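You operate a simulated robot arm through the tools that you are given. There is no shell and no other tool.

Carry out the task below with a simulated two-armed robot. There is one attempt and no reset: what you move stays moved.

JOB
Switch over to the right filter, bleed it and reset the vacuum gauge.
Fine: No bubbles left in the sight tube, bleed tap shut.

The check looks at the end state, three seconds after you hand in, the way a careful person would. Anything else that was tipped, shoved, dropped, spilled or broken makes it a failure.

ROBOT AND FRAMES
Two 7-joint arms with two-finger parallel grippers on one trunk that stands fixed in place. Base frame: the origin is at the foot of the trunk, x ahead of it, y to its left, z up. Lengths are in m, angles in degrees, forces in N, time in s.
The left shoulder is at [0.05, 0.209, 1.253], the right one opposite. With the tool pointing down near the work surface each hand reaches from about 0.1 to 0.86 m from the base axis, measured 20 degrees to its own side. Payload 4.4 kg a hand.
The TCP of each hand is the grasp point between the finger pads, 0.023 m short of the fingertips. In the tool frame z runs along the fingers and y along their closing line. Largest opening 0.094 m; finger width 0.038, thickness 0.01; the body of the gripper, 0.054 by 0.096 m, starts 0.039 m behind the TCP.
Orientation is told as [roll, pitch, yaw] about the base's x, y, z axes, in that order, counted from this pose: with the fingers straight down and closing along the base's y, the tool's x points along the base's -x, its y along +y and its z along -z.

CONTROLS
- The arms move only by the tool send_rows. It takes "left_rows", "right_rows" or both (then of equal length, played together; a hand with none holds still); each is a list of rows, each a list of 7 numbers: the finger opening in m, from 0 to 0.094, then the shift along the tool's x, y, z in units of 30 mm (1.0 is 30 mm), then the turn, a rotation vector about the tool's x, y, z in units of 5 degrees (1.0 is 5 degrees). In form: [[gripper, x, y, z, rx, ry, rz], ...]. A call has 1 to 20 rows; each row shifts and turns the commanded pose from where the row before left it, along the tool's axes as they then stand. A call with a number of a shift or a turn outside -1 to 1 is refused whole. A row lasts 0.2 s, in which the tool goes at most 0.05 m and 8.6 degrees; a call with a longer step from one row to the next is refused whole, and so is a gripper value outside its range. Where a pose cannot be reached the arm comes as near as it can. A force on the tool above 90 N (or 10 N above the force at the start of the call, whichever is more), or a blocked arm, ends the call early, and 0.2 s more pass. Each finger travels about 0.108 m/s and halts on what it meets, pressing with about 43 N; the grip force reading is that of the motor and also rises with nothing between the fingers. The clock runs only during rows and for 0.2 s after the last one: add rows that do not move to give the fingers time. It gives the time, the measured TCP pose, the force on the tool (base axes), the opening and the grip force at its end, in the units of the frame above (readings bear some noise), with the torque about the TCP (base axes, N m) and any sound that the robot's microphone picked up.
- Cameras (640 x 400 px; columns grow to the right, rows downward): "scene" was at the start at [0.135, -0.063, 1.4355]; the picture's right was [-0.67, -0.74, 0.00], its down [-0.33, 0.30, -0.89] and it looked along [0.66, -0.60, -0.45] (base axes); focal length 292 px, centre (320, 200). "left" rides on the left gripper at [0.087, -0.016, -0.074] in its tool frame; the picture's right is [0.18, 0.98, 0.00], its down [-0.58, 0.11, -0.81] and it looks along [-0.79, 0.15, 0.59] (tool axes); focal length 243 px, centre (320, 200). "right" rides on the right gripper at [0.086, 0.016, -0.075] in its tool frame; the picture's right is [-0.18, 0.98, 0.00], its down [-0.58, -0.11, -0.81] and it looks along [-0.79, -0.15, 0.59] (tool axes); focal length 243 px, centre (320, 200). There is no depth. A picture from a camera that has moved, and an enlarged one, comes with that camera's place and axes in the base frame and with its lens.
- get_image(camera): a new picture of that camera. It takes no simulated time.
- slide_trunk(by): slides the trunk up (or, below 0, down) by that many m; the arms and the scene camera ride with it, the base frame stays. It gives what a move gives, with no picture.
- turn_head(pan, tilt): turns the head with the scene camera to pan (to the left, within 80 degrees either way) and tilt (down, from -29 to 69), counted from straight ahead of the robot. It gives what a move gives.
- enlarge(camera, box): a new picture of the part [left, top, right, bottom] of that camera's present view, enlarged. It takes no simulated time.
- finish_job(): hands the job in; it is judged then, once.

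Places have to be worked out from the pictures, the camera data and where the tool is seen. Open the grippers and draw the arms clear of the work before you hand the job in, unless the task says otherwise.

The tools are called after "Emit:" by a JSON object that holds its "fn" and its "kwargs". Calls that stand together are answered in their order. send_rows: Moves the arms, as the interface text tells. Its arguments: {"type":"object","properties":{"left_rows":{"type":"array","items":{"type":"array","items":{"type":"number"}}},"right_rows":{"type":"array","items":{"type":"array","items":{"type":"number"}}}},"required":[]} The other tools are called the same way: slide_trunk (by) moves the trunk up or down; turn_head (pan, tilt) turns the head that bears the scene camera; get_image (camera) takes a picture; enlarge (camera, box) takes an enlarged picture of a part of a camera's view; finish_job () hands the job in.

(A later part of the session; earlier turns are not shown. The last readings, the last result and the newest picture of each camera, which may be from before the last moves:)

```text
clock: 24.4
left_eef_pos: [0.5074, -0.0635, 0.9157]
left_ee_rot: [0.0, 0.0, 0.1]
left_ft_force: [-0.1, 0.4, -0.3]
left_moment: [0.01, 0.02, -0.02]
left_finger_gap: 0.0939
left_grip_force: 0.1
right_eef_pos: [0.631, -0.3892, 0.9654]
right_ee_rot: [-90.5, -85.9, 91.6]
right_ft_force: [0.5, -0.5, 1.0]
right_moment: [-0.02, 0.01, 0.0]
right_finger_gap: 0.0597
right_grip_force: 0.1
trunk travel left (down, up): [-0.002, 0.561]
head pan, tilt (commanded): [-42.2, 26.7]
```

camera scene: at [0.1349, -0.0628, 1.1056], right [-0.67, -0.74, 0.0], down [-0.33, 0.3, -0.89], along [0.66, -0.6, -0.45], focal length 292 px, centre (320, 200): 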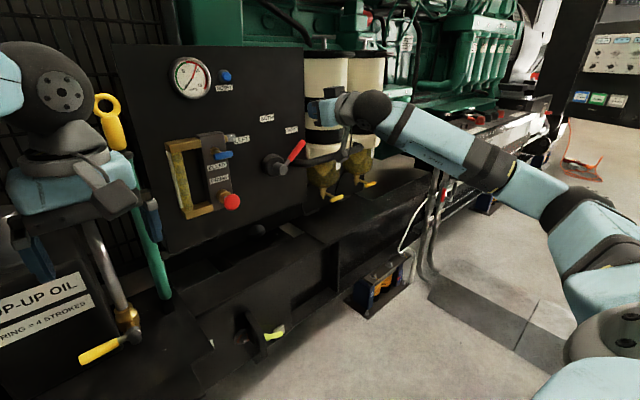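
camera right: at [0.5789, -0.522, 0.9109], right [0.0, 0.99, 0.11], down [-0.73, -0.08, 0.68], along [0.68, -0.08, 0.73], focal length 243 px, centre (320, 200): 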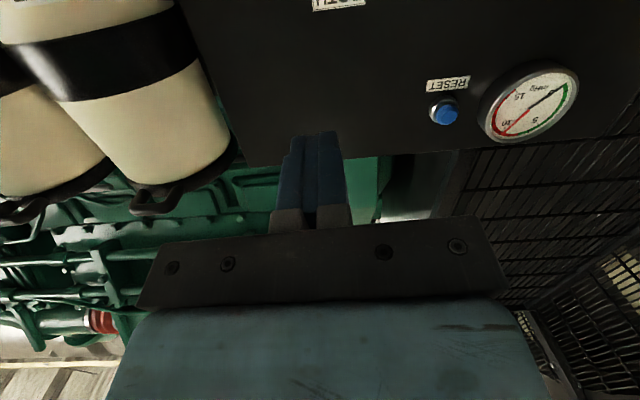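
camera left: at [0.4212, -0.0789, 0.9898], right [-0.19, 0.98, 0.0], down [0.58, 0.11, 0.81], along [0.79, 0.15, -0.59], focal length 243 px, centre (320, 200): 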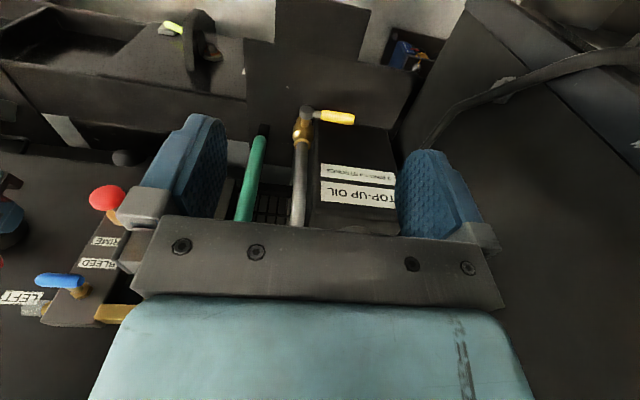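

The tool now points exactly forward ([1.00,0.02,0.00]). I roll it by +94° about its axis so the fingers close along z.

Emit:
{"fn": "send_rows", "kwargs": {"right_rows": [[0.06, 0, 0, 0, 0, 0, 1], [0.06, 0, 0, 0, 0, 0, 1], [0.06, 0, 0, 0, 0, 0, 1], [0.06, 0, 0, 0, 0, 0, 1], [0.06, 0, 0, 0, 0, 0, 1], [0.06, 0, 0, 0, 0, 0, 1], [0.06, 0, 0, 0, 0, 0, 1], [0.06, 0, 0, 0, 0, 0, 1], [0.06, 0, 0, 0, 0, 0, 1], [0.06, 0, 0, 0, 0, 0, 1], [0.06, 0, 0, 0, 0, 0, 1], [0.06, 0, 0, 0, 0, 0, 1], [0.06, 0, 0, 0, 0, 0, 1], [0.06, 0, 0, 0, 0, 0, 1], [0.06, 0, 0, 0, 0, 0, 1], [0.06, 0, 0, 0, 0, 0, 1], [0.06, 0, 0, 0, 0, 0, 1], [0.06, 0, 0, 0, 0, 0, 1], [0.06, 0, 0, 0, 0, 0, 0.82]]}}

Emit:
{"fn": "get_image", "kwargs": {"camera": "scene"}}

Emit:
{"fn": "get_image", "kwargs": {"camera": "right"}}

```text
clock: 28.4
left_eef_pos: [0.5068, -0.0621, 0.9158]
left_ee_rot: [0.0, 0.0, 0.1]
left_ft_force: [0.2, -0.2, -0.5]
left_moment: [-0.02, 0.04, 0.01]
left_finger_gap: 0.0942
left_grip_force: 0.1
right_eef_pos: [0.6316, -0.3892, 0.9651]
right_ee_rot: [89.9, 0.1, -88.7]
right_ft_force: [0.0, 0.0, 0.3]
right_moment: [0.0, 0.01, -0.01]
right_finger_gap: 0.0598
right_grip_force: 0.0
trunk travel left (down, up): [-0.002, 0.561]
head pan, tilt (commanded): [-42.2, 26.7]
```

```text
taken
camera scene: at [0.1351, -0.063, 1.1055], right [-0.67, -0.74, 0.0], down [-0.33, 0.3, -0.89], along [0.66, -0.6, -0.45], focal length 292 px, centre (320, 200)
```

scene: 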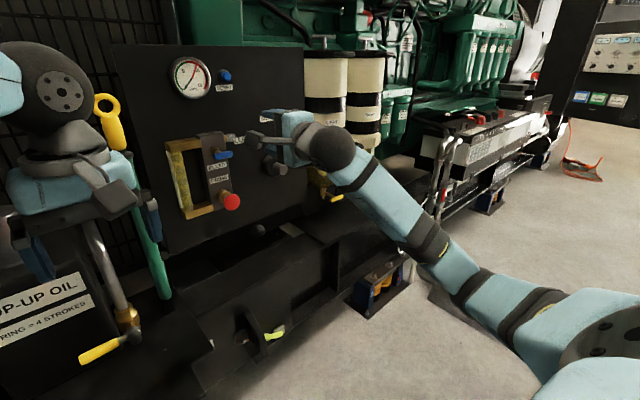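

```text
taken
camera right: at [0.5552, -0.3038, 0.9816], right [0.0, -0.19, 0.98], down [-0.79, -0.6, -0.11], along [0.61, -0.78, -0.15], focal length 243 px, centre (320, 200)
```

right: 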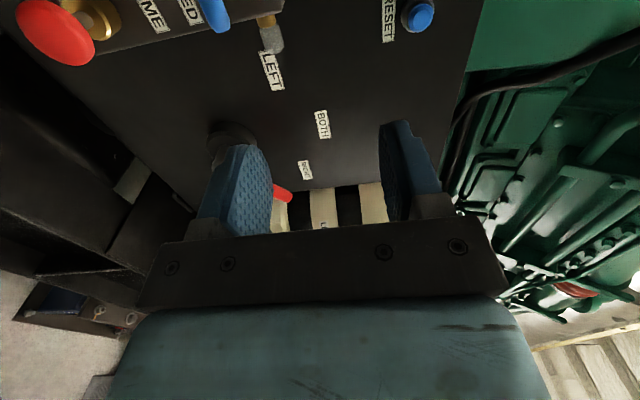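

Orientation is as wanted (fingers close along z, camera on the left side). I move to a pre-grasp point at ≈[0.70,-0.336,0.895] in front of the T-bar.

Emit:
{"fn": "send_rows", "kwargs": {"right_rows": [[0.06, 0.573, -0.779, 0.773, 0, 0, 0], [0.06, 0.573, -0.779, 0.773, 0, 0, 0], [0.06, 0.573, -0.779, 0.773, 0, 0, 0], [0.06, 0, 0, 0, 0, 0, 0]]}}

Emit:
{"fn": "enlarge", "kwargs": {"camera": "scene", "box": [140, 110, 340, 230]}}

Emit:
{"fn": "get_image", "kwargs": {"camera": "right"}}

Emit:
{"fn": "get_image", "kwargs": {"camera": "left"}}

```text
clock: 29.4
left_eef_pos: [0.5084, -0.0621, 0.9164]
left_ee_rot: [0.0, 0.0, 0.1]
left_ft_force: [-0.3, -0.2, 0.7]
left_moment: [-0.01, 0.03, 0.05]
left_finger_gap: 0.0937
left_grip_force: 0.0
right_eef_pos: [0.647, -0.3782, 0.9483]
right_ee_rot: [89.9, 0.0, -88.8]
right_ft_force: [-0.5, 0.1, -0.6]
right_moment: [0.03, 0.01, 0.02]
right_finger_gap: 0.0601
right_grip_force: 0.1
right hand out of reach, approached as far as the arm can: row 1, 2, 3
trunk travel left (down, up): [-0.002, 0.561]
head pan, tilt (commanded): [-42.2, 26.7]
```

```text
3.20 times, centred on (240, 170) of scene
camera zoom: at [0.1351, -0.0629, 1.1055], right [-0.67, -0.74, 0.0], down [-0.33, 0.3, -0.89], along [0.66, -0.6, -0.45], focal length 933 px, centre (576, 296)
```

zoom: 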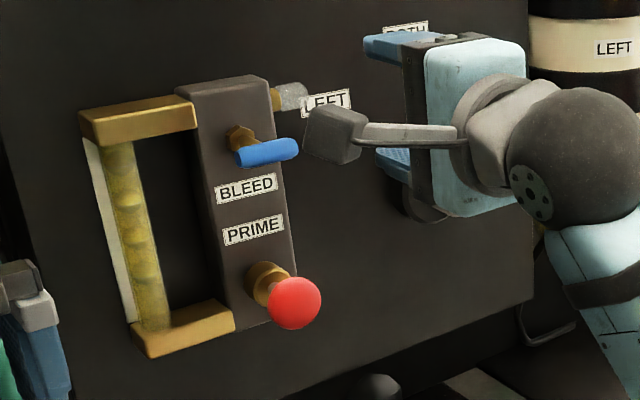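

```text
taken
camera right: at [0.5698, -0.2931, 0.9649], right [0.01, -0.18, 0.98], down [-0.79, -0.6, -0.11], along [0.61, -0.78, -0.15], focal length 243 px, centre (320, 200)
```

right: 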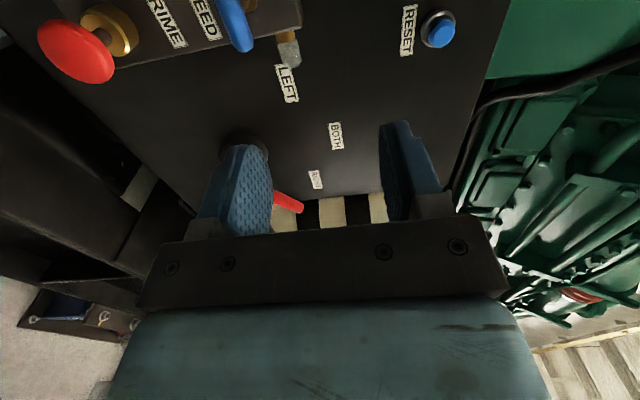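

```text
taken
camera left: at [0.4212, -0.0789, 0.9898], right [-0.19, 0.98, 0.0], down [0.58, 0.11, 0.81], along [0.79, 0.15, -0.59], focal length 243 px, centre (320, 200)
```

left: 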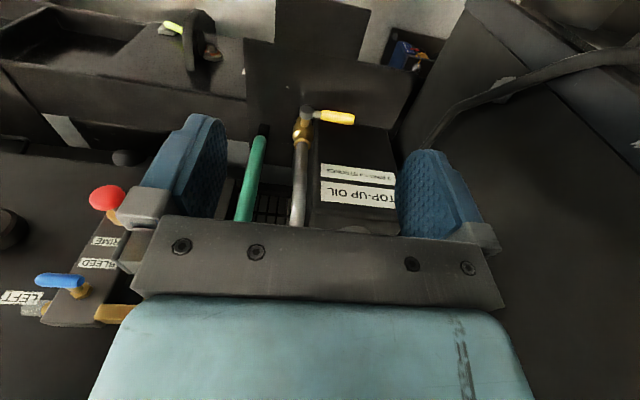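

The arm cannot reach that spot with +90° roll (last-joint limit). I roll back in steps to find the usable range while the commanded point stays at [0.70,-0.336,0.895], clear of the panel parts.

Emit:
{"fn": "send_rows", "kwargs": {"right_rows": [[0.06, 0, 0, 0, 0, 0, -1], [0.06, 0, 0, 0, 0, 0, -1], [0.06, 0, 0, 0, 0, 0, -1], [0.06, 0, 0, 0, 0, 0, -1], [0.06, 0, 0, 0, 0, 0, -1], [0.06, 0, 0, 0, 0, 0, -1]]}}

```text
clock: 30.8
left_eef_pos: [0.5078, -0.0631, 0.9167]
left_ee_rot: [0.0, 0.0, 0.1]
left_ft_force: [0.6, -0.2, 0.0]
left_moment: [-0.05, 0.05, 0.04]
left_finger_gap: 0.0941
left_grip_force: 0.0
right_eef_pos: [0.6438, -0.3776, 0.9502]
right_ee_rot: [89.9, -30.0, -88.5]
right_ft_force: [0.2, -1.1, -0.8]
right_moment: [0.01, -0.02, -0.02]
right_finger_gap: 0.0601
right_grip_force: 0.1
trunk travel left (down, up): [-0.002, 0.561]
head pan, tilt (commanded): [-42.2, 26.7]
```

Commanded pose is evidently the clamped one. At 60° roll I try moving toward the target point again.

Emit:
{"fn": "send_rows", "kwargs": {"right_rows": [[0.06, 0.3, -0.3, 0.4, 0, 0, 0], [0.06, 0.3, -0.3, 0.4, 0, 0, 0]]}}

```text
clock: 31.4
left_eef_pos: [0.5075, -0.0604, 0.9177]
left_ee_rot: [0.0, 0.0, 0.0]
left_ft_force: [0.0, -0.4, -0.8]
left_moment: [0.01, 0.0, 0.04]
left_finger_gap: 0.0939
left_grip_force: 0.0
right_eef_pos: [0.6432, -0.3766, 0.9495]
right_ee_rot: [90.0, -30.0, -88.7]
right_ft_force: [-0.6, 0.9, -0.5]
right_moment: [0.02, 0.0, -0.02]
right_finger_gap: 0.0599
right_grip_force: 0.0
right hand out of reach, approached as far as the arm can: row 1, 2
trunk travel left (down, up): [-0.002, 0.561]
head pan, tilt (commanded): [-42.2, 26.7]
```

Still blocked at 60° roll, so the limit is the wrist extension at exactly horizontal, not the roll. I tilt the tool 10° downward (about base y), as before when motion was free, and try the move again.

Emit:
{"fn": "send_rows", "kwargs": {"right_rows": [[0.06, 0, 0, 0, 0.866, 0.5, 0], [0.06, 0, 0, 0, 0.866, 0.5, 0], [0.06, 0.3, -0.3, 0.4, 0, 0, 0], [0.06, 0.3, -0.3, 0.4, 0, 0, 0]]}}

```text
clock: 32.4
left_eef_pos: [0.5066, -0.0627, 0.9163]
left_ee_rot: [0.1, -0.1, 0.1]
left_ft_force: [-0.7, -0.2, -0.8]
left_moment: [-0.03, 0.01, -0.02]
left_finger_gap: 0.0941
left_grip_force: 0.1
right_eef_pos: [0.663, -0.374, 0.921]
right_ee_rot: [78.4, -29.4, -83.1]
right_ft_force: [0.8, 0.2, -0.7]
right_moment: [0.05, 0.0, 0.03]
right_finger_gap: 0.0599
right_grip_force: 0.0
trunk travel left (down, up): [-0.002, 0.561]
head pan, tilt (commanded): [-42.2, 26.7]
```

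Now it moves. Tool axis is [0.984,0.02,−0.175]; I roll back +30° so the fingers close vertically and go to the pre-grasp point ≈[0.707,-0.337,0.905].

Emit:
{"fn": "send_rows", "kwargs": {"right_rows": [[0.06, 0, 0, 0, 0, 0, 1], [0.06, 0, 0, 0, 0, 0, 1], [0.06, 0, 0, 0, 0, 0, 1], [0.06, 0, 0, 0, 0, 0, 1], [0.06, 0, 0, 0, 0, 0, 1], [0.06, 0, 0, 0, 0, 0, 1], [0.06, 0.6, -0.125, 0.78, 0, 0, 0], [0.06, 0.6, -0.125, 0.78, 0, 0, 0], [0.06, 0, 0, 0, 0, 0, 0]]}}

Emit:
{"fn": "enlarge", "kwargs": {"camera": "scene", "box": [140, 110, 340, 230]}}

Emit:
{"fn": "get_image", "kwargs": {"camera": "right"}}

```text
clock: 34.4
left_eef_pos: [0.5075, -0.0634, 0.9153]
left_ee_rot: [0.1, 0.0, 0.1]
left_ft_force: [0.2, 0.0, -0.2]
left_moment: [0.01, 0.0, -0.01]
left_finger_gap: 0.0939
left_grip_force: 0.0
right_eef_pos: [0.7068, -0.3368, 0.9045]
right_ee_rot: [79.8, 0.2, -88.8]
right_ft_force: [0.3, -0.1, -0.9]
right_moment: [0.0, 0.01, 0.03]
right_finger_gap: 0.06
right_grip_force: 0.0
trunk travel left (down, up): [-0.002, 0.561]
head pan, tilt (commanded): [-42.2, 26.7]
```

```text
3.20 times, centred on (240, 170) of scene
camera zoom: at [0.1356, -0.0641, 1.1052], right [-0.67, -0.74, 0.0], down [-0.33, 0.3, -0.89], along [0.66, -0.6, -0.45], focal length 933 px, centre (576, 296)
```

zoom: 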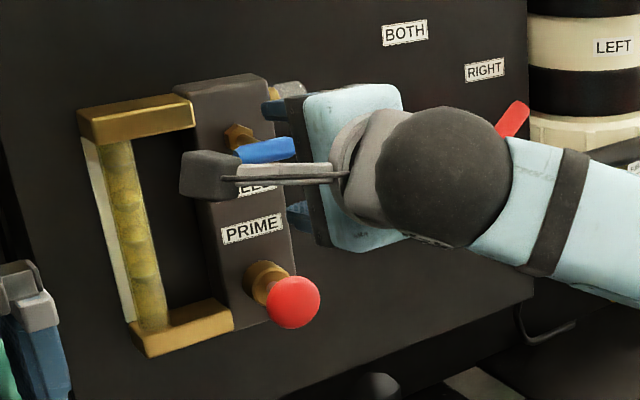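

```text
taken
camera right: at [0.6338, -0.2505, 0.9334], right [0.18, -0.18, 0.97], down [-0.8, -0.6, 0.03], along [0.57, -0.78, -0.25], focal length 243 px, centre (320, 200)
```

right: 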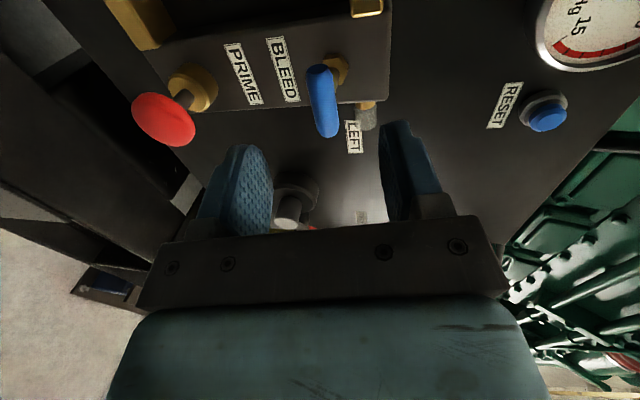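

The bar sits centred between the fingers in the right camera (computed centre [0.770,-0.333,0.895]). I advance 60 mm to straddle it, fingers still open.

Emit:
{"fn": "send_rows", "kwargs": {"right_rows": [[0.06, 0, 0, 0.7, 0, 0, 0], [0.06, 0, 0, 0.7, 0, 0, 0], [0.06, 0, 0, 0.6, 0, 0, 0], [0.06, 0, 0, 0, 0, 0, 0]]}}

Emit:
{"fn": "enlarge", "kwargs": {"camera": "scene", "box": [140, 110, 340, 230]}}

Emit:
{"fn": "get_image", "kwargs": {"camera": "right"}}

```text
clock: 35.4
left_eef_pos: [0.5083, -0.0631, 0.9162]
left_ee_rot: [0.1, 0.1, 0.0]
left_ft_force: [0.7, 0.3, -0.4]
left_moment: [0.01, -0.01, 0.02]
left_finger_gap: 0.0938
left_grip_force: 0.0
right_eef_pos: [0.7661, -0.3342, 0.8966]
right_ee_rot: [79.7, -0.1, -88.6]
right_ft_force: [0.1, -0.3, 0.5]
right_moment: [0.02, -0.04, -0.01]
right_finger_gap: 0.06
right_grip_force: 0.1
trunk travel left (down, up): [-0.002, 0.561]
head pan, tilt (commanded): [-42.2, 26.7]
```

```text
3.20 times, centred on (240, 170) of scene
camera zoom: at [0.1351, -0.0629, 1.1055], right [-0.67, -0.74, 0.0], down [-0.33, 0.3, -0.89], along [0.66, -0.6, -0.45], focal length 933 px, centre (576, 296)
```

zoom: 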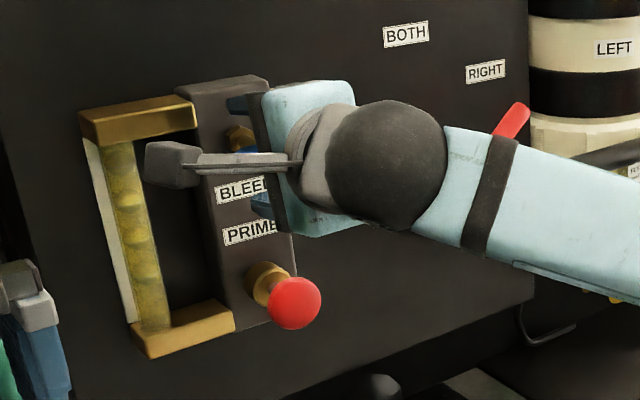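

```text
taken
camera right: at [0.6927, -0.2502, 0.9257], right [0.18, -0.18, 0.97], down [-0.8, -0.6, 0.04], along [0.57, -0.78, -0.25], focal length 243 px, centre (320, 200)
```

right: 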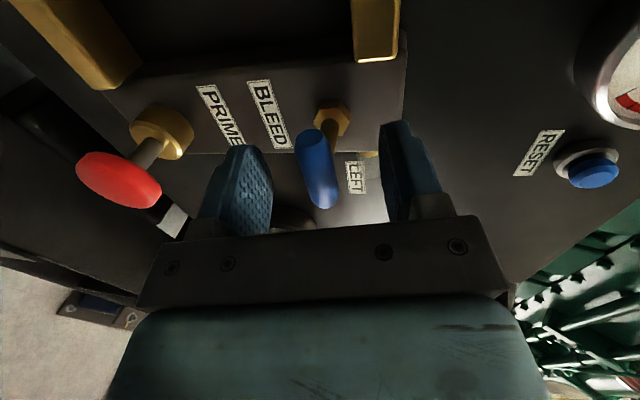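

The bar is between the fingers. I close the grip on it.

Emit:
{"fn": "send_rows", "kwargs": {"right_rows": [[0.03, 0, 0, 0, 0, 0, 0], [0.02, 0, 0, 0, 0, 0, 0], [0.0, 0, 0, 0, 0, 0, 0], [0.0, 0, 0, 0, 0, 0, 0]]}}

Emit:
{"fn": "get_image", "kwargs": {"camera": "right"}}

```text
clock: 36.4
left_eef_pos: [0.5068, -0.0629, 0.9155]
left_ee_rot: [0.0, 0.0, 0.1]
left_ft_force: [-0.1, -0.2, 0.1]
left_moment: [0.01, -0.05, -0.03]
left_finger_gap: 0.0938
left_grip_force: 0.1
right_eef_pos: [0.7654, -0.3354, 0.8966]
right_ee_rot: [79.7, 0.0, -88.7]
right_ft_force: [1.2, 1.2, 0.0]
right_moment: [0.01, -0.82, -0.27]
right_finger_gap: 0.0149
right_grip_force: 44.7
trunk travel left (down, up): [-0.002, 0.561]
head pan, tilt (commanded): [-42.2, 26.7]
```

```text
taken
camera right: at [0.6925, -0.2501, 0.9258], right [0.18, -0.18, 0.97], down [-0.8, -0.6, 0.04], along [0.57, -0.78, -0.25], focal length 243 px, centre (320, 200)
```

right: 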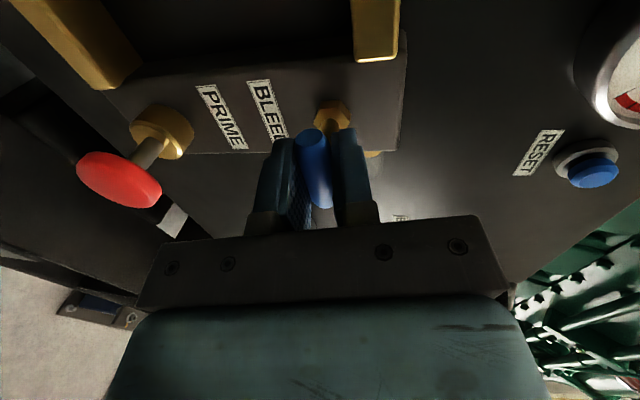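

Grip holds the 15 mm bar (gap 0.0149). I try a small counter-clockwise turn (as seen from the front) of 15° about the stem axis (base x) and watch torque and picture.

Emit:
{"fn": "send_rows", "kwargs": {"right_rows": [[0.0, 0, 0, 0, 0.0227, -0.1788, -0.9836], [0.0, 0, 0, 0, 0.0227, -0.1788, -0.9836], [0.0, 0, 0, 0, 0.0227, -0.1788, -0.9836]]}}

Emit:
{"fn": "get_image", "kwargs": {"camera": "right"}}

Emit:
{"fn": "enlarge", "kwargs": {"camera": "scene", "box": [140, 110, 340, 230]}}

```text
clock: 37.1
left_eef_pos: [0.5092, -0.0644, 0.9124]
left_ee_rot: [0.1, 0.2, 0.0]
left_ft_force: [1.4, 0.2, -1.2]
left_moment: [0.06, 0.07, 0.0]
left_finger_gap: 0.094
left_grip_force: 0.0
right_eef_pos: [0.7605, -0.3912, 0.8689]
right_ee_rot: [78.7, -12.7, -88.9]
right_ft_force: [1.3, -0.5, -0.8]
right_moment: [-0.02, -0.06, 0.01]
right_finger_gap: 0.0
right_grip_force: 42.5
right hand out of reach, approached as far as the arm can: row 1, 2, 3
trunk travel left (down, up): [-0.002, 0.561]
head pan, tilt (commanded): [-42.2, 26.7]
```

```text
taken
camera right: at [0.6895, -0.3008, 0.8797], right [0.19, 0.03, 0.98], down [-0.8, -0.57, 0.18], along [0.57, -0.82, -0.08], focal length 243 px, centre (320, 200)
```

right: 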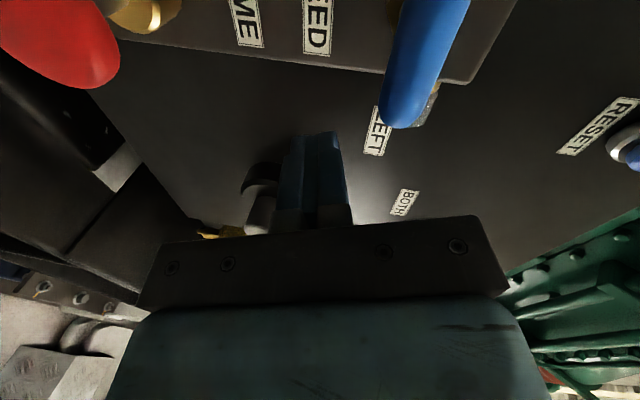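

```text
3.20 times, centred on (240, 170) of scene
camera zoom: at [0.1382, -0.0656, 1.1036], right [-0.67, -0.74, 0.0], down [-0.34, 0.3, -0.89], along [0.66, -0.6, -0.45], focal length 933 px, centre (576, 296)
```

zoom: 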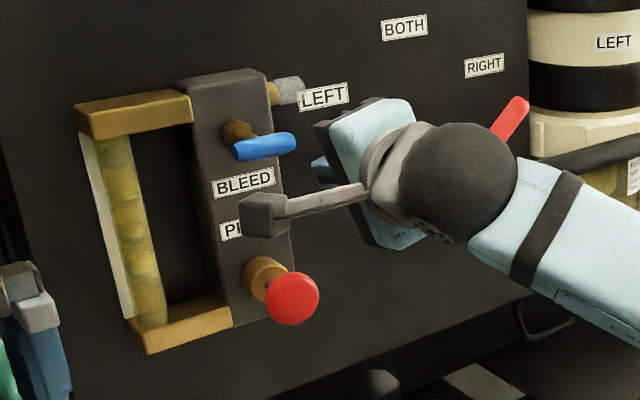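

The IK could not realise that small turn: the hand slipped off the bar to the right. The T-bar looks unchanged (still horizontal). I draw straight back and check that nothing else was disturbed.

Emit:
{"fn": "send_rows", "kwargs": {"right_rows": [[0.0, 0, 0, -0.8, 0, 0, 0], [0.0, 0, 0, -0.8, 0, 0, 0], [0.0, 0, 0, -0.8, 0, 0, 0], [0.0, 0, 0, -0.8, 0, 0, 0]]}}

Emit:
{"fn": "get_image", "kwargs": {"camera": "scene"}}

Emit:
{"fn": "enlarge", "kwargs": {"camera": "scene", "box": [140, 50, 320, 230]}}

Emit:
{"fn": "get_image", "kwargs": {"camera": "right"}}

```text
clock: 38.1
left_eef_pos: [0.5076, -0.0639, 0.9162]
left_ee_rot: [0.0, 0.0, 0.1]
left_ft_force: [-0.3, 0.4, -1.1]
left_moment: [-0.01, -0.03, 0.01]
left_finger_gap: 0.094
left_grip_force: 0.0
right_eef_pos: [0.662, -0.3929, 0.8912]
right_ee_rot: [79.5, -15.1, -88.9]
right_ft_force: [0.7, -0.1, -0.5]
right_moment: [-0.01, -0.01, 0.01]
right_finger_gap: 0.0
right_grip_force: 43.1
right hand out of reach, approached as far as the arm can: row 1
trunk travel left (down, up): [-0.002, 0.561]
head pan, tilt (commanded): [-42.2, 26.7]
```

```text
taken
camera scene: at [0.135, -0.063, 1.1055], right [-0.67, -0.74, 0.0], down [-0.33, 0.3, -0.89], along [0.66, -0.6, -0.45], focal length 292 px, centre (320, 200)
```

scene: 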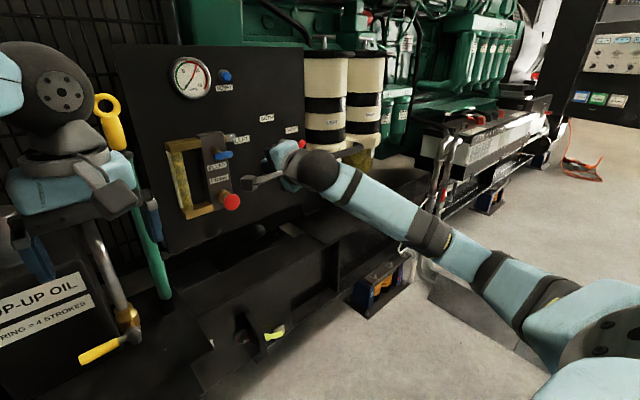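

```text
2.22 times, centred on (230, 140) of scene
camera zoom: at [0.135, -0.063, 1.1055], right [-0.67, -0.74, 0.0], down [-0.33, 0.3, -0.89], along [0.66, -0.6, -0.45], focal length 648 px, centre (520, 333)
```

zoom: 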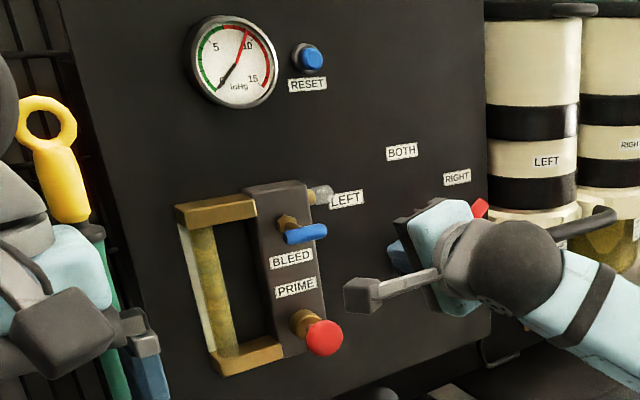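

```text
taken
camera right: at [0.5894, -0.3046, 0.8963], right [0.18, 0.08, 0.98], down [-0.8, -0.57, 0.19], along [0.57, -0.82, -0.04], focal length 243 px, centre (320, 200)
```

right: 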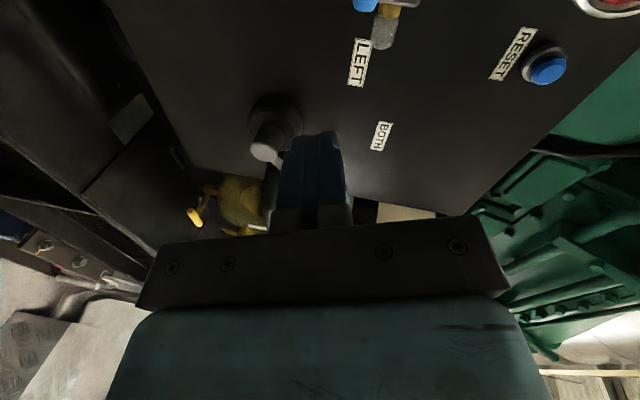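

Nothing looks disturbed: gauge, selector at RIGHT, T-bar horizontal. I roll back to about 0° (fingers closing along y), where motion was free earlier, and open the fingers there.

Emit:
{"fn": "send_rows", "kwargs": {"right_rows": [[0.0, 0, 0, 0, 0, 0, -1], [0.0, 0, 0, 0, 0, 0, -1], [0.0, 0, 0, 0, 0, 0, -1], [0.0, 0, 0, 0, 0, 0, -1], [0.0, 0, 0, 0, 0, 0, -1], [0.0, 0, 0, 0, 0, 0, -1], [0.0, 0, 0, 0, 0, 0, -1], [0.0, 0, 0, 0, 0, 0, -1], [0.0, 0, 0, 0, 0, 0, -1], [0.0, 0, 0, 0, 0, 0, -1], [0.0, 0, 0, 0, 0, 0, -1], [0.0, 0, 0, 0, 0, 0, -1], [0.0, 0, 0, 0, 0, 0, -1], [0.0, 0, 0, 0, 0, 0, -1], [0.0, 0, 0, 0, 0, 0, -1]]}}

```text
clock: 41.4
left_eef_pos: [0.5068, -0.0626, 0.9164]
left_ee_rot: [0.1, 0.0, 0.2]
left_ft_force: [-0.6, -0.5, 0.8]
left_moment: [0.02, 0.01, -0.04]
left_finger_gap: 0.0941
left_grip_force: 0.0
right_eef_pos: [0.6613, -0.3923, 0.8886]
right_ee_rot: [-1.8, -79.9, 0.2]
right_ft_force: [1.2, -0.7, -0.3]
right_moment: [-0.02, -0.01, 0.01]
right_finger_gap: 0.0
right_grip_force: 42.9
trunk travel left (down, up): [-0.002, 0.561]
head pan, tilt (commanded): [-42.2, 26.7]
```

Roll is ~0 with 10° downward tilt. I test reach in front of the tap: go to ≈[0.70,-0.336,0.905] and roll to −30°.

Emit:
{"fn": "send_rows", "kwargs": {"right_rows": [[0.03, -0.38, 0.94, 0.59, 0, 0, 0], [0.06, -0.38, 0.94, 0.59, 0, 0, 0], [0.08, 0, 0, 0, 0, 0, -1], [0.08, 0, 0, 0, 0, 0, -1], [0.08, 0, 0, 0, 0, 0, -1], [0.08, 0, 0, 0, 0, 0, -1], [0.08, 0, 0, 0, 0, 0, -1], [0.08, 0, 0, 0, 0, 0, -1]]}}

```text
clock: 43.1
left_eef_pos: [0.5079, -0.0625, 0.9162]
left_ee_rot: [-0.1, 0.0, 0.1]
left_ft_force: [-0.3, -0.3, 0.2]
left_moment: [0.0, 0.0, -0.02]
left_finger_gap: 0.0939
left_grip_force: 0.1
right_eef_pos: [0.6964, -0.3772, 0.8962]
right_ee_rot: [-70.3, -58.2, 71.8]
right_ft_force: [0.1, -0.4, -0.3]
right_moment: [-0.01, 0.02, -0.03]
right_finger_gap: 0.0801
right_grip_force: 0.0
right hand out of reach, approached as far as the arm can: row 1, 2
trunk travel left (down, up): [-0.002, 0.561]
head pan, tilt (commanded): [-42.2, 26.7]
```

Leftward reach is limited (stopped at y≈−0.377) while the tool points straight ahead. A yaw toward the left should suit the forearm better: I go back to roll 0, yaw 15° left, and try moving to y≈−0.336 again.

Emit:
{"fn": "send_rows", "kwargs": {"right_rows": [[0.08, 0, 0, 0, 0, 0, 1], [0.08, 0, 0, 0, 0, 0, 1], [0.08, 0, 0, 0, 0, 0, 1], [0.08, 0, 0, 0, 0, 0, 1], [0.08, 0, 0, 0, 0, 0, 1], [0.08, 0, 0, 0, 0, 0, 1], [0.08, 0, 0, 0, -0.98, 0, -0.175], [0.08, 0, 0, 0, -0.98, 0, -0.175], [0.08, 0, 0, 0, -0.98, 0, -0.175], [0.08, 0, 0.7, 0, 0, 0, 0], [0.08, 0, 0.7, 0, 0, 0, 0]]}}

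Emit:
{"fn": "get_image", "kwargs": {"camera": "scene"}}

```text
clock: 45.5
left_eef_pos: [0.5078, -0.0632, 0.9151]
left_ee_rot: [0.0, 0.1, 0.0]
left_ft_force: [-0.1, -0.2, -0.3]
left_moment: [-0.02, -0.02, 0.01]
left_finger_gap: 0.094
left_grip_force: 0.1
right_eef_pos: [0.6851, -0.3369, 0.8953]
right_ee_rot: [-1.4, -79.9, 15.0]
right_ft_force: [-1.1, -0.1, 0.5]
right_moment: [-0.01, 0.01, 0.01]
right_finger_gap: 0.0798
right_grip_force: 0.1
trunk travel left (down, up): [-0.002, 0.561]
head pan, tilt (commanded): [-42.2, 26.7]
```

```text
taken
camera scene: at [0.135, -0.063, 1.1056], right [-0.67, -0.74, 0.0], down [-0.33, 0.3, -0.89], along [0.66, -0.6, -0.45], focal length 292 px, centre (320, 200)
```

scene: 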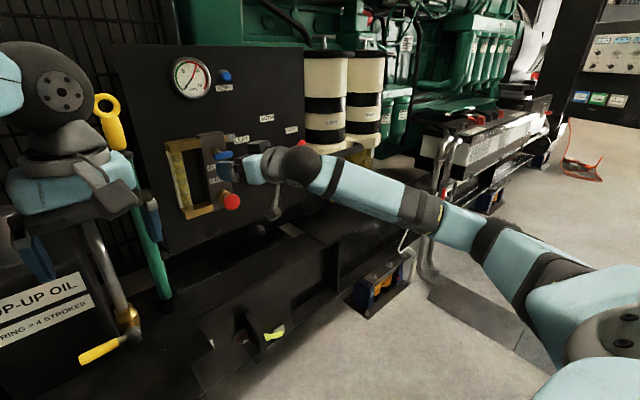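

With 15° left yaw the arm reaches y=−0.337 freely. Gripping and turning needs wrist motion it lacks, so I'll push the T-bar instead like the selector. I close the fingers and place them under the right half of the bar (tip ≈[0.785,-0.357,0.858]).

Emit:
{"fn": "send_rows", "kwargs": {"right_rows": [[0.0, 0.355, -0.757, 0, 0, 0, 0], [0.0, 0.355, -0.757, 0, 0, 0, 0], [0.0, 0, 0, 0.4, 0, 0, 0], [0.0, 0, 0, 0.4, 0, 0, 0], [0.0, 0, 0, 0.4, 0, 0, 0], [0.0, 0, 0, 0.3, 0, 0, 0]]}}

Emit:
{"fn": "get_image", "kwargs": {"camera": "right"}}

Emit:
{"fn": "enlarge", "kwargs": {"camera": "scene", "box": [160, 110, 310, 230]}}

```text
clock: 47.0
left_eef_pos: [0.5083, -0.062, 0.9171]
left_ee_rot: [0.0, -0.1, 0.1]
left_ft_force: [0.6, 0.1, -0.4]
left_moment: [0.0, 0.02, 0.0]
left_finger_gap: 0.094
left_grip_force: 0.0
right_eef_pos: [0.7364, -0.3701, 0.8659]
right_ee_rot: [-1.4, -79.9, 14.8]
right_ft_force: [-0.2, 0.5, 1.0]
right_moment: [-0.04, -0.01, 0.01]
right_finger_gap: 0.0
right_grip_force: 42.2
trunk travel left (down, up): [-0.002, 0.561]
head pan, tilt (commanded): [-42.2, 26.7]
```

```text
taken
camera right: at [0.6462, -0.3761, 0.7946], right [-0.2, 0.96, 0.18], down [-0.65, -0.26, 0.71], along [0.74, 0.03, 0.68], focal length 243 px, centre (320, 200)
```

right: 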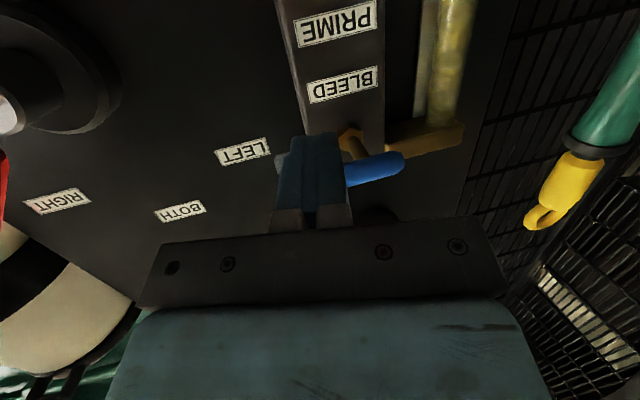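

```text
3.33 times, centred on (235, 170) of scene
camera zoom: at [0.1351, -0.063, 1.1055], right [-0.67, -0.74, 0.0], down [-0.33, 0.3, -0.89], along [0.66, -0.6, -0.45], focal length 972 px, centre (603, 300)
```

zoom: 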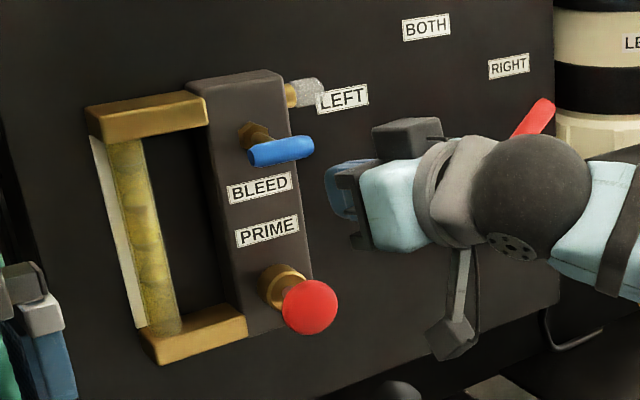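

Clear so far. I advance the final 28 mm under the bar.

Emit:
{"fn": "send_rows", "kwargs": {"right_rows": [[0.0, 0, 0, 0.47, 0, 0, 0], [0.0, 0, 0, 0.46, 0, 0, 0], [0.0, 0, 0, 0, 0, 0, 0]]}}

Emit:
{"fn": "get_image", "kwargs": {"camera": "right"}}

Emit:
{"fn": "enlarge", "kwargs": {"camera": "scene", "box": [160, 110, 310, 230]}}

```text
clock: 47.8
left_eef_pos: [0.5079, -0.0629, 0.9154]
left_ee_rot: [0.0, 0.0, 0.1]
left_ft_force: [0.3, 0.1, -0.7]
left_moment: [0.0, 0.0, 0.02]
left_finger_gap: 0.0939
left_grip_force: 0.2
right_eef_pos: [0.7629, -0.3654, 0.8627]
right_ee_rot: [-1.6, -80.0, 14.9]
right_ft_force: [-0.7, -0.6, 0.1]
right_moment: [0.01, 0.0, -0.01]
right_finger_gap: 0.0
right_grip_force: 42.4
trunk travel left (down, up): [-0.002, 0.561]
head pan, tilt (commanded): [-42.2, 26.7]
```

```text
taken
camera right: at [0.6734, -0.3703, 0.7898], right [-0.2, 0.96, 0.18], down [-0.65, -0.26, 0.71], along [0.73, 0.03, 0.68], focal length 243 px, centre (320, 200)
```

right: 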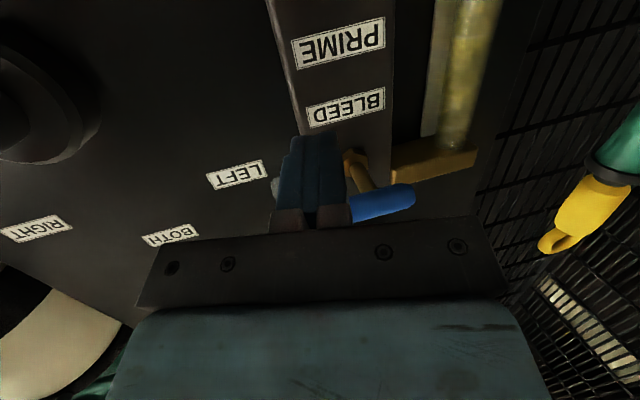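

```text
3.33 times, centred on (235, 170) of scene
camera zoom: at [0.1351, -0.063, 1.1055], right [-0.67, -0.74, 0.0], down [-0.33, 0.3, -0.89], along [0.66, -0.6, -0.45], focal length 972 px, centre (603, 300)
```

zoom: 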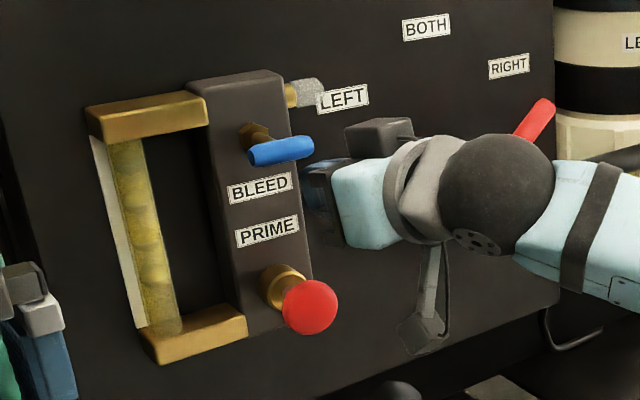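

Bar spans y≈−0.359 to −0.313 (centre −0.336). I shift 6.5 mm left for a better lever, then raise to contact plus a few mm, watching the force.

Emit:
{"fn": "send_rows", "kwargs": {"right_rows": [[0.0, -0.01, 0.211, 0.049, 0, 0, 0], [0.0, -0.322, 0, -0.057, 0, 0, 0], [0.0, -0.102, -0.1, -0.05, 0, 0, 0], [0.0, 0, 0, 0, 0, 0, 0]]}}

Emit:
{"fn": "get_image", "kwargs": {"camera": "right"}}

Emit:
{"fn": "enlarge", "kwargs": {"camera": "scene", "box": [160, 110, 310, 230]}}

```text
clock: 48.8
left_eef_pos: [0.5073, -0.0621, 0.9159]
left_ee_rot: [0.0, 0.0, 0.1]
left_ft_force: [-0.2, -0.5, 0.4]
left_moment: [-0.01, -0.03, 0.02]
left_finger_gap: 0.0942
left_grip_force: 0.0
right_eef_pos: [0.7642, -0.3622, 0.8742]
right_ee_rot: [-1.6, -79.8, 15.0]
right_ft_force: [-0.7, 0.0, -1.2]
right_moment: [-0.01, -0.02, -0.01]
right_finger_gap: 0.0
right_grip_force: 41.9
trunk travel left (down, up): [-0.002, 0.561]
head pan, tilt (commanded): [-42.2, 26.7]
```

```text
taken
camera right: at [0.6736, -0.3676, 0.8022], right [-0.2, 0.96, 0.18], down [-0.65, -0.26, 0.71], along [0.74, 0.03, 0.68], focal length 243 px, centre (320, 200)
```

right: 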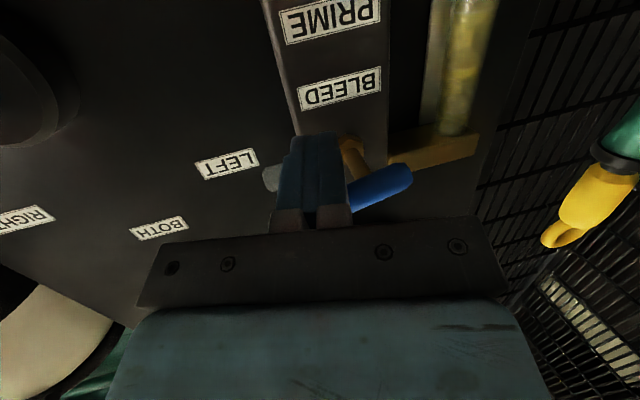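

```text
3.33 times, centred on (235, 170) of scene
camera zoom: at [0.1351, -0.063, 1.1055], right [-0.67, -0.74, 0.0], down [-0.33, 0.3, -0.89], along [0.66, -0.6, -0.45], focal length 972 px, centre (603, 300)
```

zoom: 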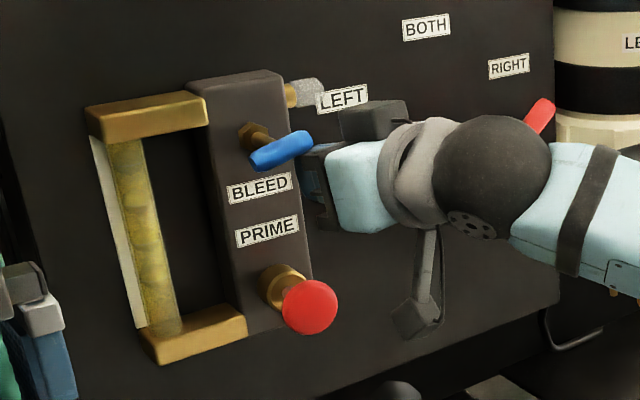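

The bar turns counter-clockwise easily. I continue along its arc to about 60°.

Emit:
{"fn": "send_rows", "kwargs": {"right_rows": [[0.0, -0.257, -0.267, -0.109, 0, 0, 0], [0.0, -0.285, -0.086, -0.07, 0, 0, 0], [0.0, -0.32, 0.034, -0.048, 0, 0, 0], [0.0, 0, 0, 0, 0, 0, 0]]}}

Emit:
{"fn": "get_image", "kwargs": {"camera": "right"}}

Emit:
{"fn": "enlarge", "kwargs": {"camera": "scene", "box": [160, 110, 310, 230]}}

```text
clock: 49.8
left_eef_pos: [0.5075, -0.0611, 0.917]
left_ee_rot: [0.0, 0.0, 0.1]
left_ft_force: [0.0, -0.3, 0.4]
left_moment: [-0.06, 0.01, 0.0]
left_finger_gap: 0.0937
left_grip_force: 0.2
right_eef_pos: [0.7629, -0.3715, 0.9013]
right_ee_rot: [-1.7, -79.9, 15.1]
right_ft_force: [-1.2, 0.4, 1.1]
right_moment: [0.01, 0.02, -0.01]
right_finger_gap: 0.0
right_grip_force: 41.9
trunk travel left (down, up): [-0.002, 0.561]
head pan, tilt (commanded): [-42.2, 26.7]
```

```text
taken
camera right: at [0.6732, -0.3774, 0.8286], right [-0.2, 0.96, 0.18], down [-0.65, -0.26, 0.71], along [0.73, 0.03, 0.68], focal length 243 px, centre (320, 200)
```

right: 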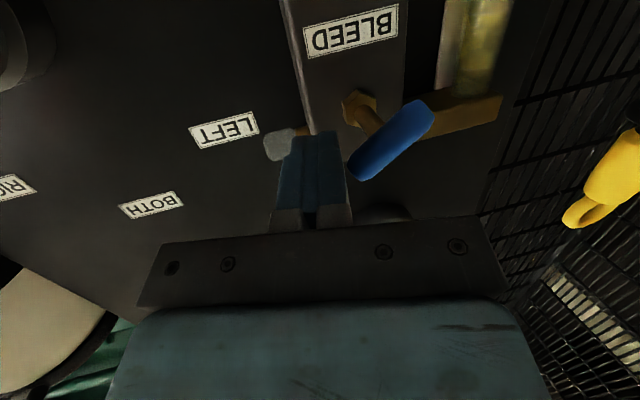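

```text
3.33 times, centred on (235, 170) of scene
camera zoom: at [0.1351, -0.063, 1.1055], right [-0.67, -0.74, 0.0], down [-0.33, 0.3, -0.89], along [0.66, -0.6, -0.45], focal length 972 px, centre (603, 300)
```

zoom: 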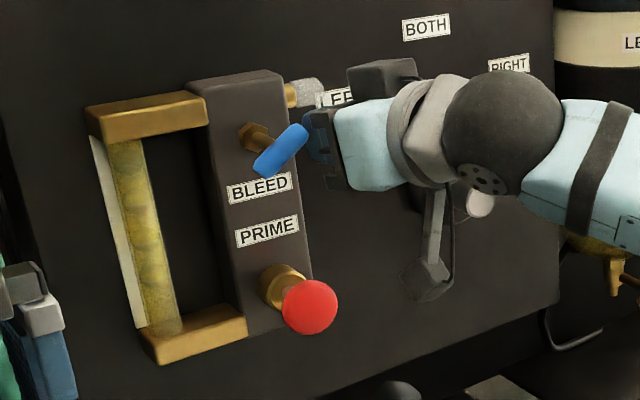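

The bar is at about 32–35°; the fingers have run ahead of it on the right. Pushing leftward on its raised end will finish the turn: I move up and left in small steps.

Emit:
{"fn": "send_rows", "kwargs": {"right_rows": [[0.0, -0.237, 0.162, 0.0, 0, 0, 0], [0.0, -0.172, 0.162, 0.009, 0, 0, 0], [0.0, -0.073, 0.162, 0.026, 0, 0, 0], [0.0, 0, 0, 0, 0, 0, 0]]}}

Emit:
{"fn": "get_image", "kwargs": {"camera": "right"}}

Emit:
{"fn": "enlarge", "kwargs": {"camera": "scene", "box": [160, 110, 310, 230]}}

```text
clock: 50.8
left_eef_pos: [0.5081, -0.0627, 0.9166]
left_ee_rot: [0.1, 0.0, 0.1]
left_ft_force: [-0.1, -0.2, -0.4]
left_moment: [-0.03, -0.02, -0.02]
left_finger_gap: 0.0938
left_grip_force: 0.0
right_eef_pos: [0.7617, -0.3561, 0.9154]
right_ee_rot: [-1.4, -79.8, 14.9]
right_ft_force: [-0.8, -0.2, 0.6]
right_moment: [-0.02, 0.0, 0.01]
right_finger_gap: 0.0
right_grip_force: 42.6
trunk travel left (down, up): [-0.002, 0.561]
head pan, tilt (commanded): [-42.2, 26.7]
```

```text
taken
camera right: at [0.672, -0.3617, 0.8426], right [-0.2, 0.96, 0.18], down [-0.65, -0.26, 0.71], along [0.74, 0.03, 0.68], focal length 243 px, centre (320, 200)
```

right: 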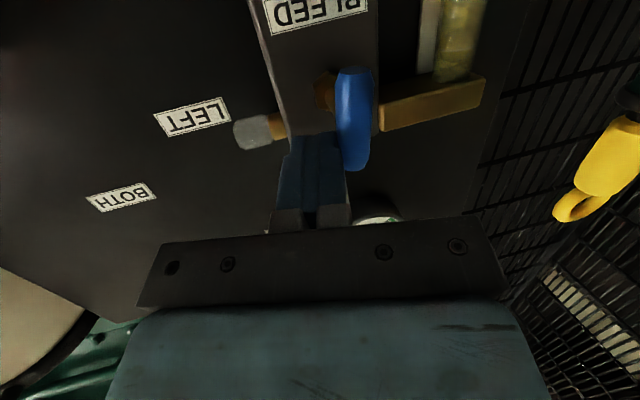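

```text
3.33 times, centred on (235, 170) of scene
camera zoom: at [0.135, -0.063, 1.1055], right [-0.67, -0.74, 0.0], down [-0.33, 0.3, -0.89], along [0.66, -0.6, -0.45], focal length 972 px, centre (603, 300)
```

zoom: 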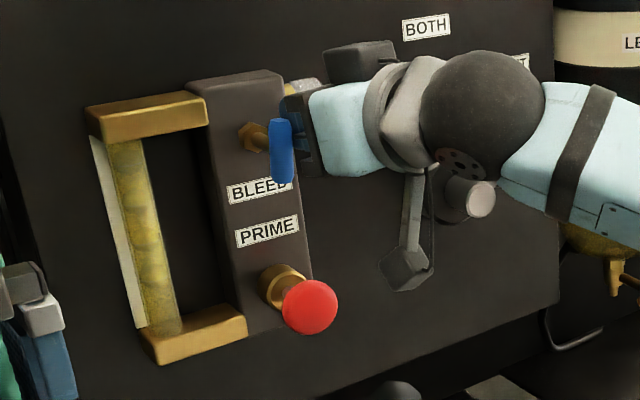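

The bar is now close to vertical (~86°). I nudge 3 mm further left to see whether it meets a stop.

Emit:
{"fn": "send_rows", "kwargs": {"right_rows": [[0.0, 0, 0.1, 0.02, 0, 0, 0], [0.0, 0, 0, 0, 0, 0, 0]]}}

Emit:
{"fn": "enlarge", "kwargs": {"camera": "scene", "box": [160, 110, 310, 230]}}

```text
clock: 51.4
left_eef_pos: [0.5077, -0.0623, 0.9164]
left_ee_rot: [0.0, -0.1, 0.2]
left_ft_force: [-0.2, 0.1, 0.4]
left_moment: [-0.01, 0.0, -0.01]
left_finger_gap: 0.0943
left_grip_force: 0.1
right_eef_pos: [0.7628, -0.3547, 0.9153]
right_ee_rot: [-1.6, -79.9, 15.0]
right_ft_force: [0.9, -3.4, 2.4]
right_moment: [-0.07, -0.01, -0.05]
right_finger_gap: 0.0002
right_grip_force: 42.5
trunk travel left (down, up): [-0.002, 0.561]
head pan, tilt (commanded): [-42.2, 26.7]
```

```text
3.33 times, centred on (235, 170) of scene
camera zoom: at [0.1349, -0.0632, 1.1056], right [-0.67, -0.74, 0.0], down [-0.33, 0.3, -0.89], along [0.66, -0.6, -0.45], focal length 972 px, centre (603, 300)
```

zoom: 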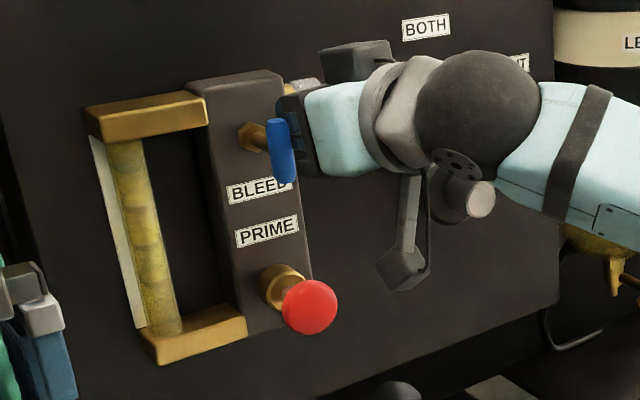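

A few newtons of resistance: the tap has reached its stop at ~90°, presumably open. I back off to the right and retreat, then go for the prime knob at ≈[0.757,-0.335,0.777].

Emit:
{"fn": "send_rows", "kwargs": {"right_rows": [[0.0, 0, -0.5, -0.1, 0, 0, 0], [0.0, 0, 0, -1, 0, 0, 0], [0.0, 0, 0, -1, 0, 0, 0], [0.0, 1, 0, -0.3, 0, 0, 0], [0.0, 1, 0, 0, 0, 0, 0], [0.0, 1, 0, 0, 0, 0, 0]]}}

Emit:
{"fn": "get_image", "kwargs": {"camera": "scene"}}

Emit:
{"fn": "enlarge", "kwargs": {"camera": "scene", "box": [160, 110, 310, 230]}}

```text
clock: 52.8
left_eef_pos: [0.5073, -0.0617, 0.9165]
left_ee_rot: [0.0, 0.0, 0.2]
left_ft_force: [0.1, -0.4, 0.4]
left_moment: [0.01, -0.02, 0.0]
left_finger_gap: 0.094
left_grip_force: 0.0
right_eef_pos: [0.6819, -0.3893, 0.8371]
right_ee_rot: [-1.3, -79.9, 14.8]
right_ft_force: [-0.7, -0.6, 0.0]
right_moment: [0.02, -0.02, -0.01]
right_finger_gap: 0.0
right_grip_force: 42.2
trunk travel left (down, up): [-0.002, 0.561]
head pan, tilt (commanded): [-42.2, 26.7]
```

```text
taken
camera scene: at [0.1352, -0.0632, 1.1055], right [-0.67, -0.74, 0.0], down [-0.33, 0.3, -0.89], along [0.66, -0.6, -0.45], focal length 292 px, centre (320, 200)
```

scene: 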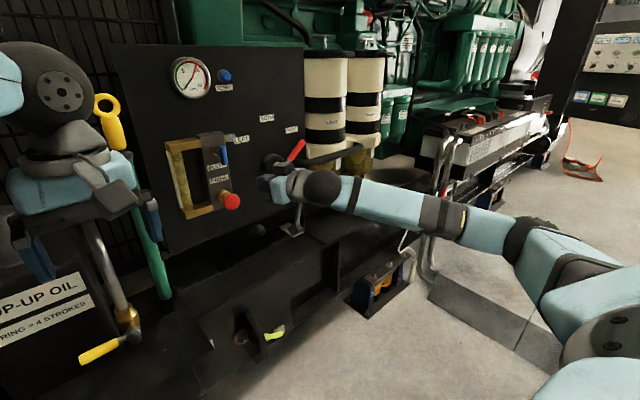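

```text
3.33 times, centred on (235, 170) of scene
camera zoom: at [0.1352, -0.0632, 1.1055], right [-0.67, -0.74, 0.0], down [-0.33, 0.3, -0.89], along [0.66, -0.6, -0.45], focal length 972 px, centre (603, 300)
```

zoom: 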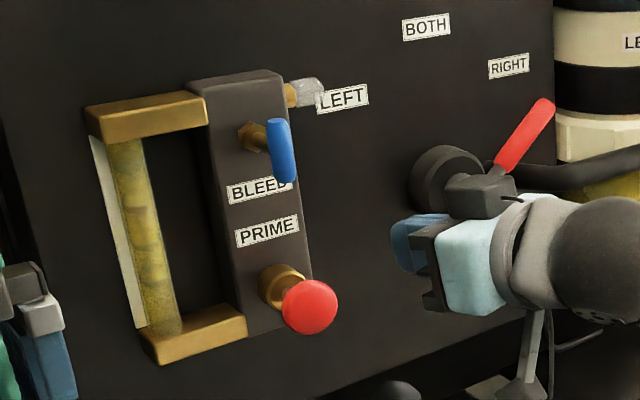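

Tap bar is vertical and stays. Now to the prime knob: I first move sideways/down at standoff, then close to about 12 mm in front of the knob.

Emit:
{"fn": "send_rows", "kwargs": {"right_rows": [[0.0, 0.77, 0.643, 0, 0, 0, 0], [0.0, 0.768, 0.643, 0, 0, 0, 0], [0.0, 0, 0, 0, 0, 0, 0]]}}

Emit:
{"fn": "enlarge", "kwargs": {"camera": "scene", "box": [160, 110, 310, 230]}}

Emit:
{"fn": "get_image", "kwargs": {"camera": "right"}}

```text
clock: 53.5
left_eef_pos: [0.5072, -0.0619, 0.9159]
left_ee_rot: [0.0, -0.1, 0.1]
left_ft_force: [-1.1, 0.2, 0.2]
left_moment: [-0.01, -0.01, -0.01]
left_finger_gap: 0.0939
left_grip_force: 0.1
right_eef_pos: [0.6654, -0.3518, 0.7924]
right_ee_rot: [-1.6, -79.9, 15.0]
right_ft_force: [-0.8, 0.6, 0.8]
right_moment: [0.02, -0.01, -0.01]
right_finger_gap: 0.0002
right_grip_force: 42.5
trunk travel left (down, up): [-0.002, 0.561]
head pan, tilt (commanded): [-42.2, 26.7]
```

```text
3.33 times, centred on (235, 170) of scene
camera zoom: at [0.1349, -0.0628, 1.1056], right [-0.67, -0.74, 0.0], down [-0.33, 0.3, -0.89], along [0.66, -0.6, -0.45], focal length 972 px, centre (603, 300)
```

zoom: 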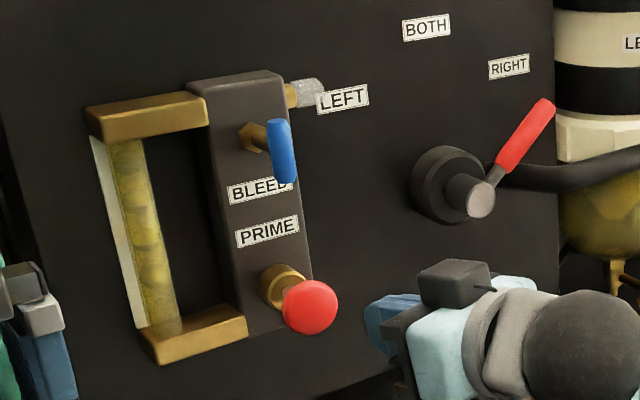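

```text
taken
camera right: at [0.5746, -0.3574, 0.7201], right [-0.2, 0.96, 0.18], down [-0.65, -0.26, 0.71], along [0.73, 0.03, 0.68], focal length 243 px, centre (320, 200)
```

right: 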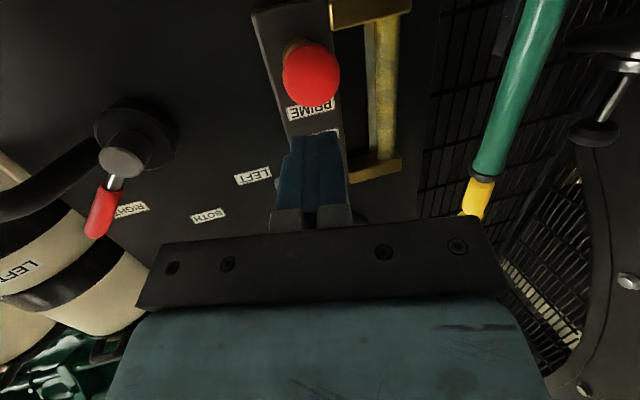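

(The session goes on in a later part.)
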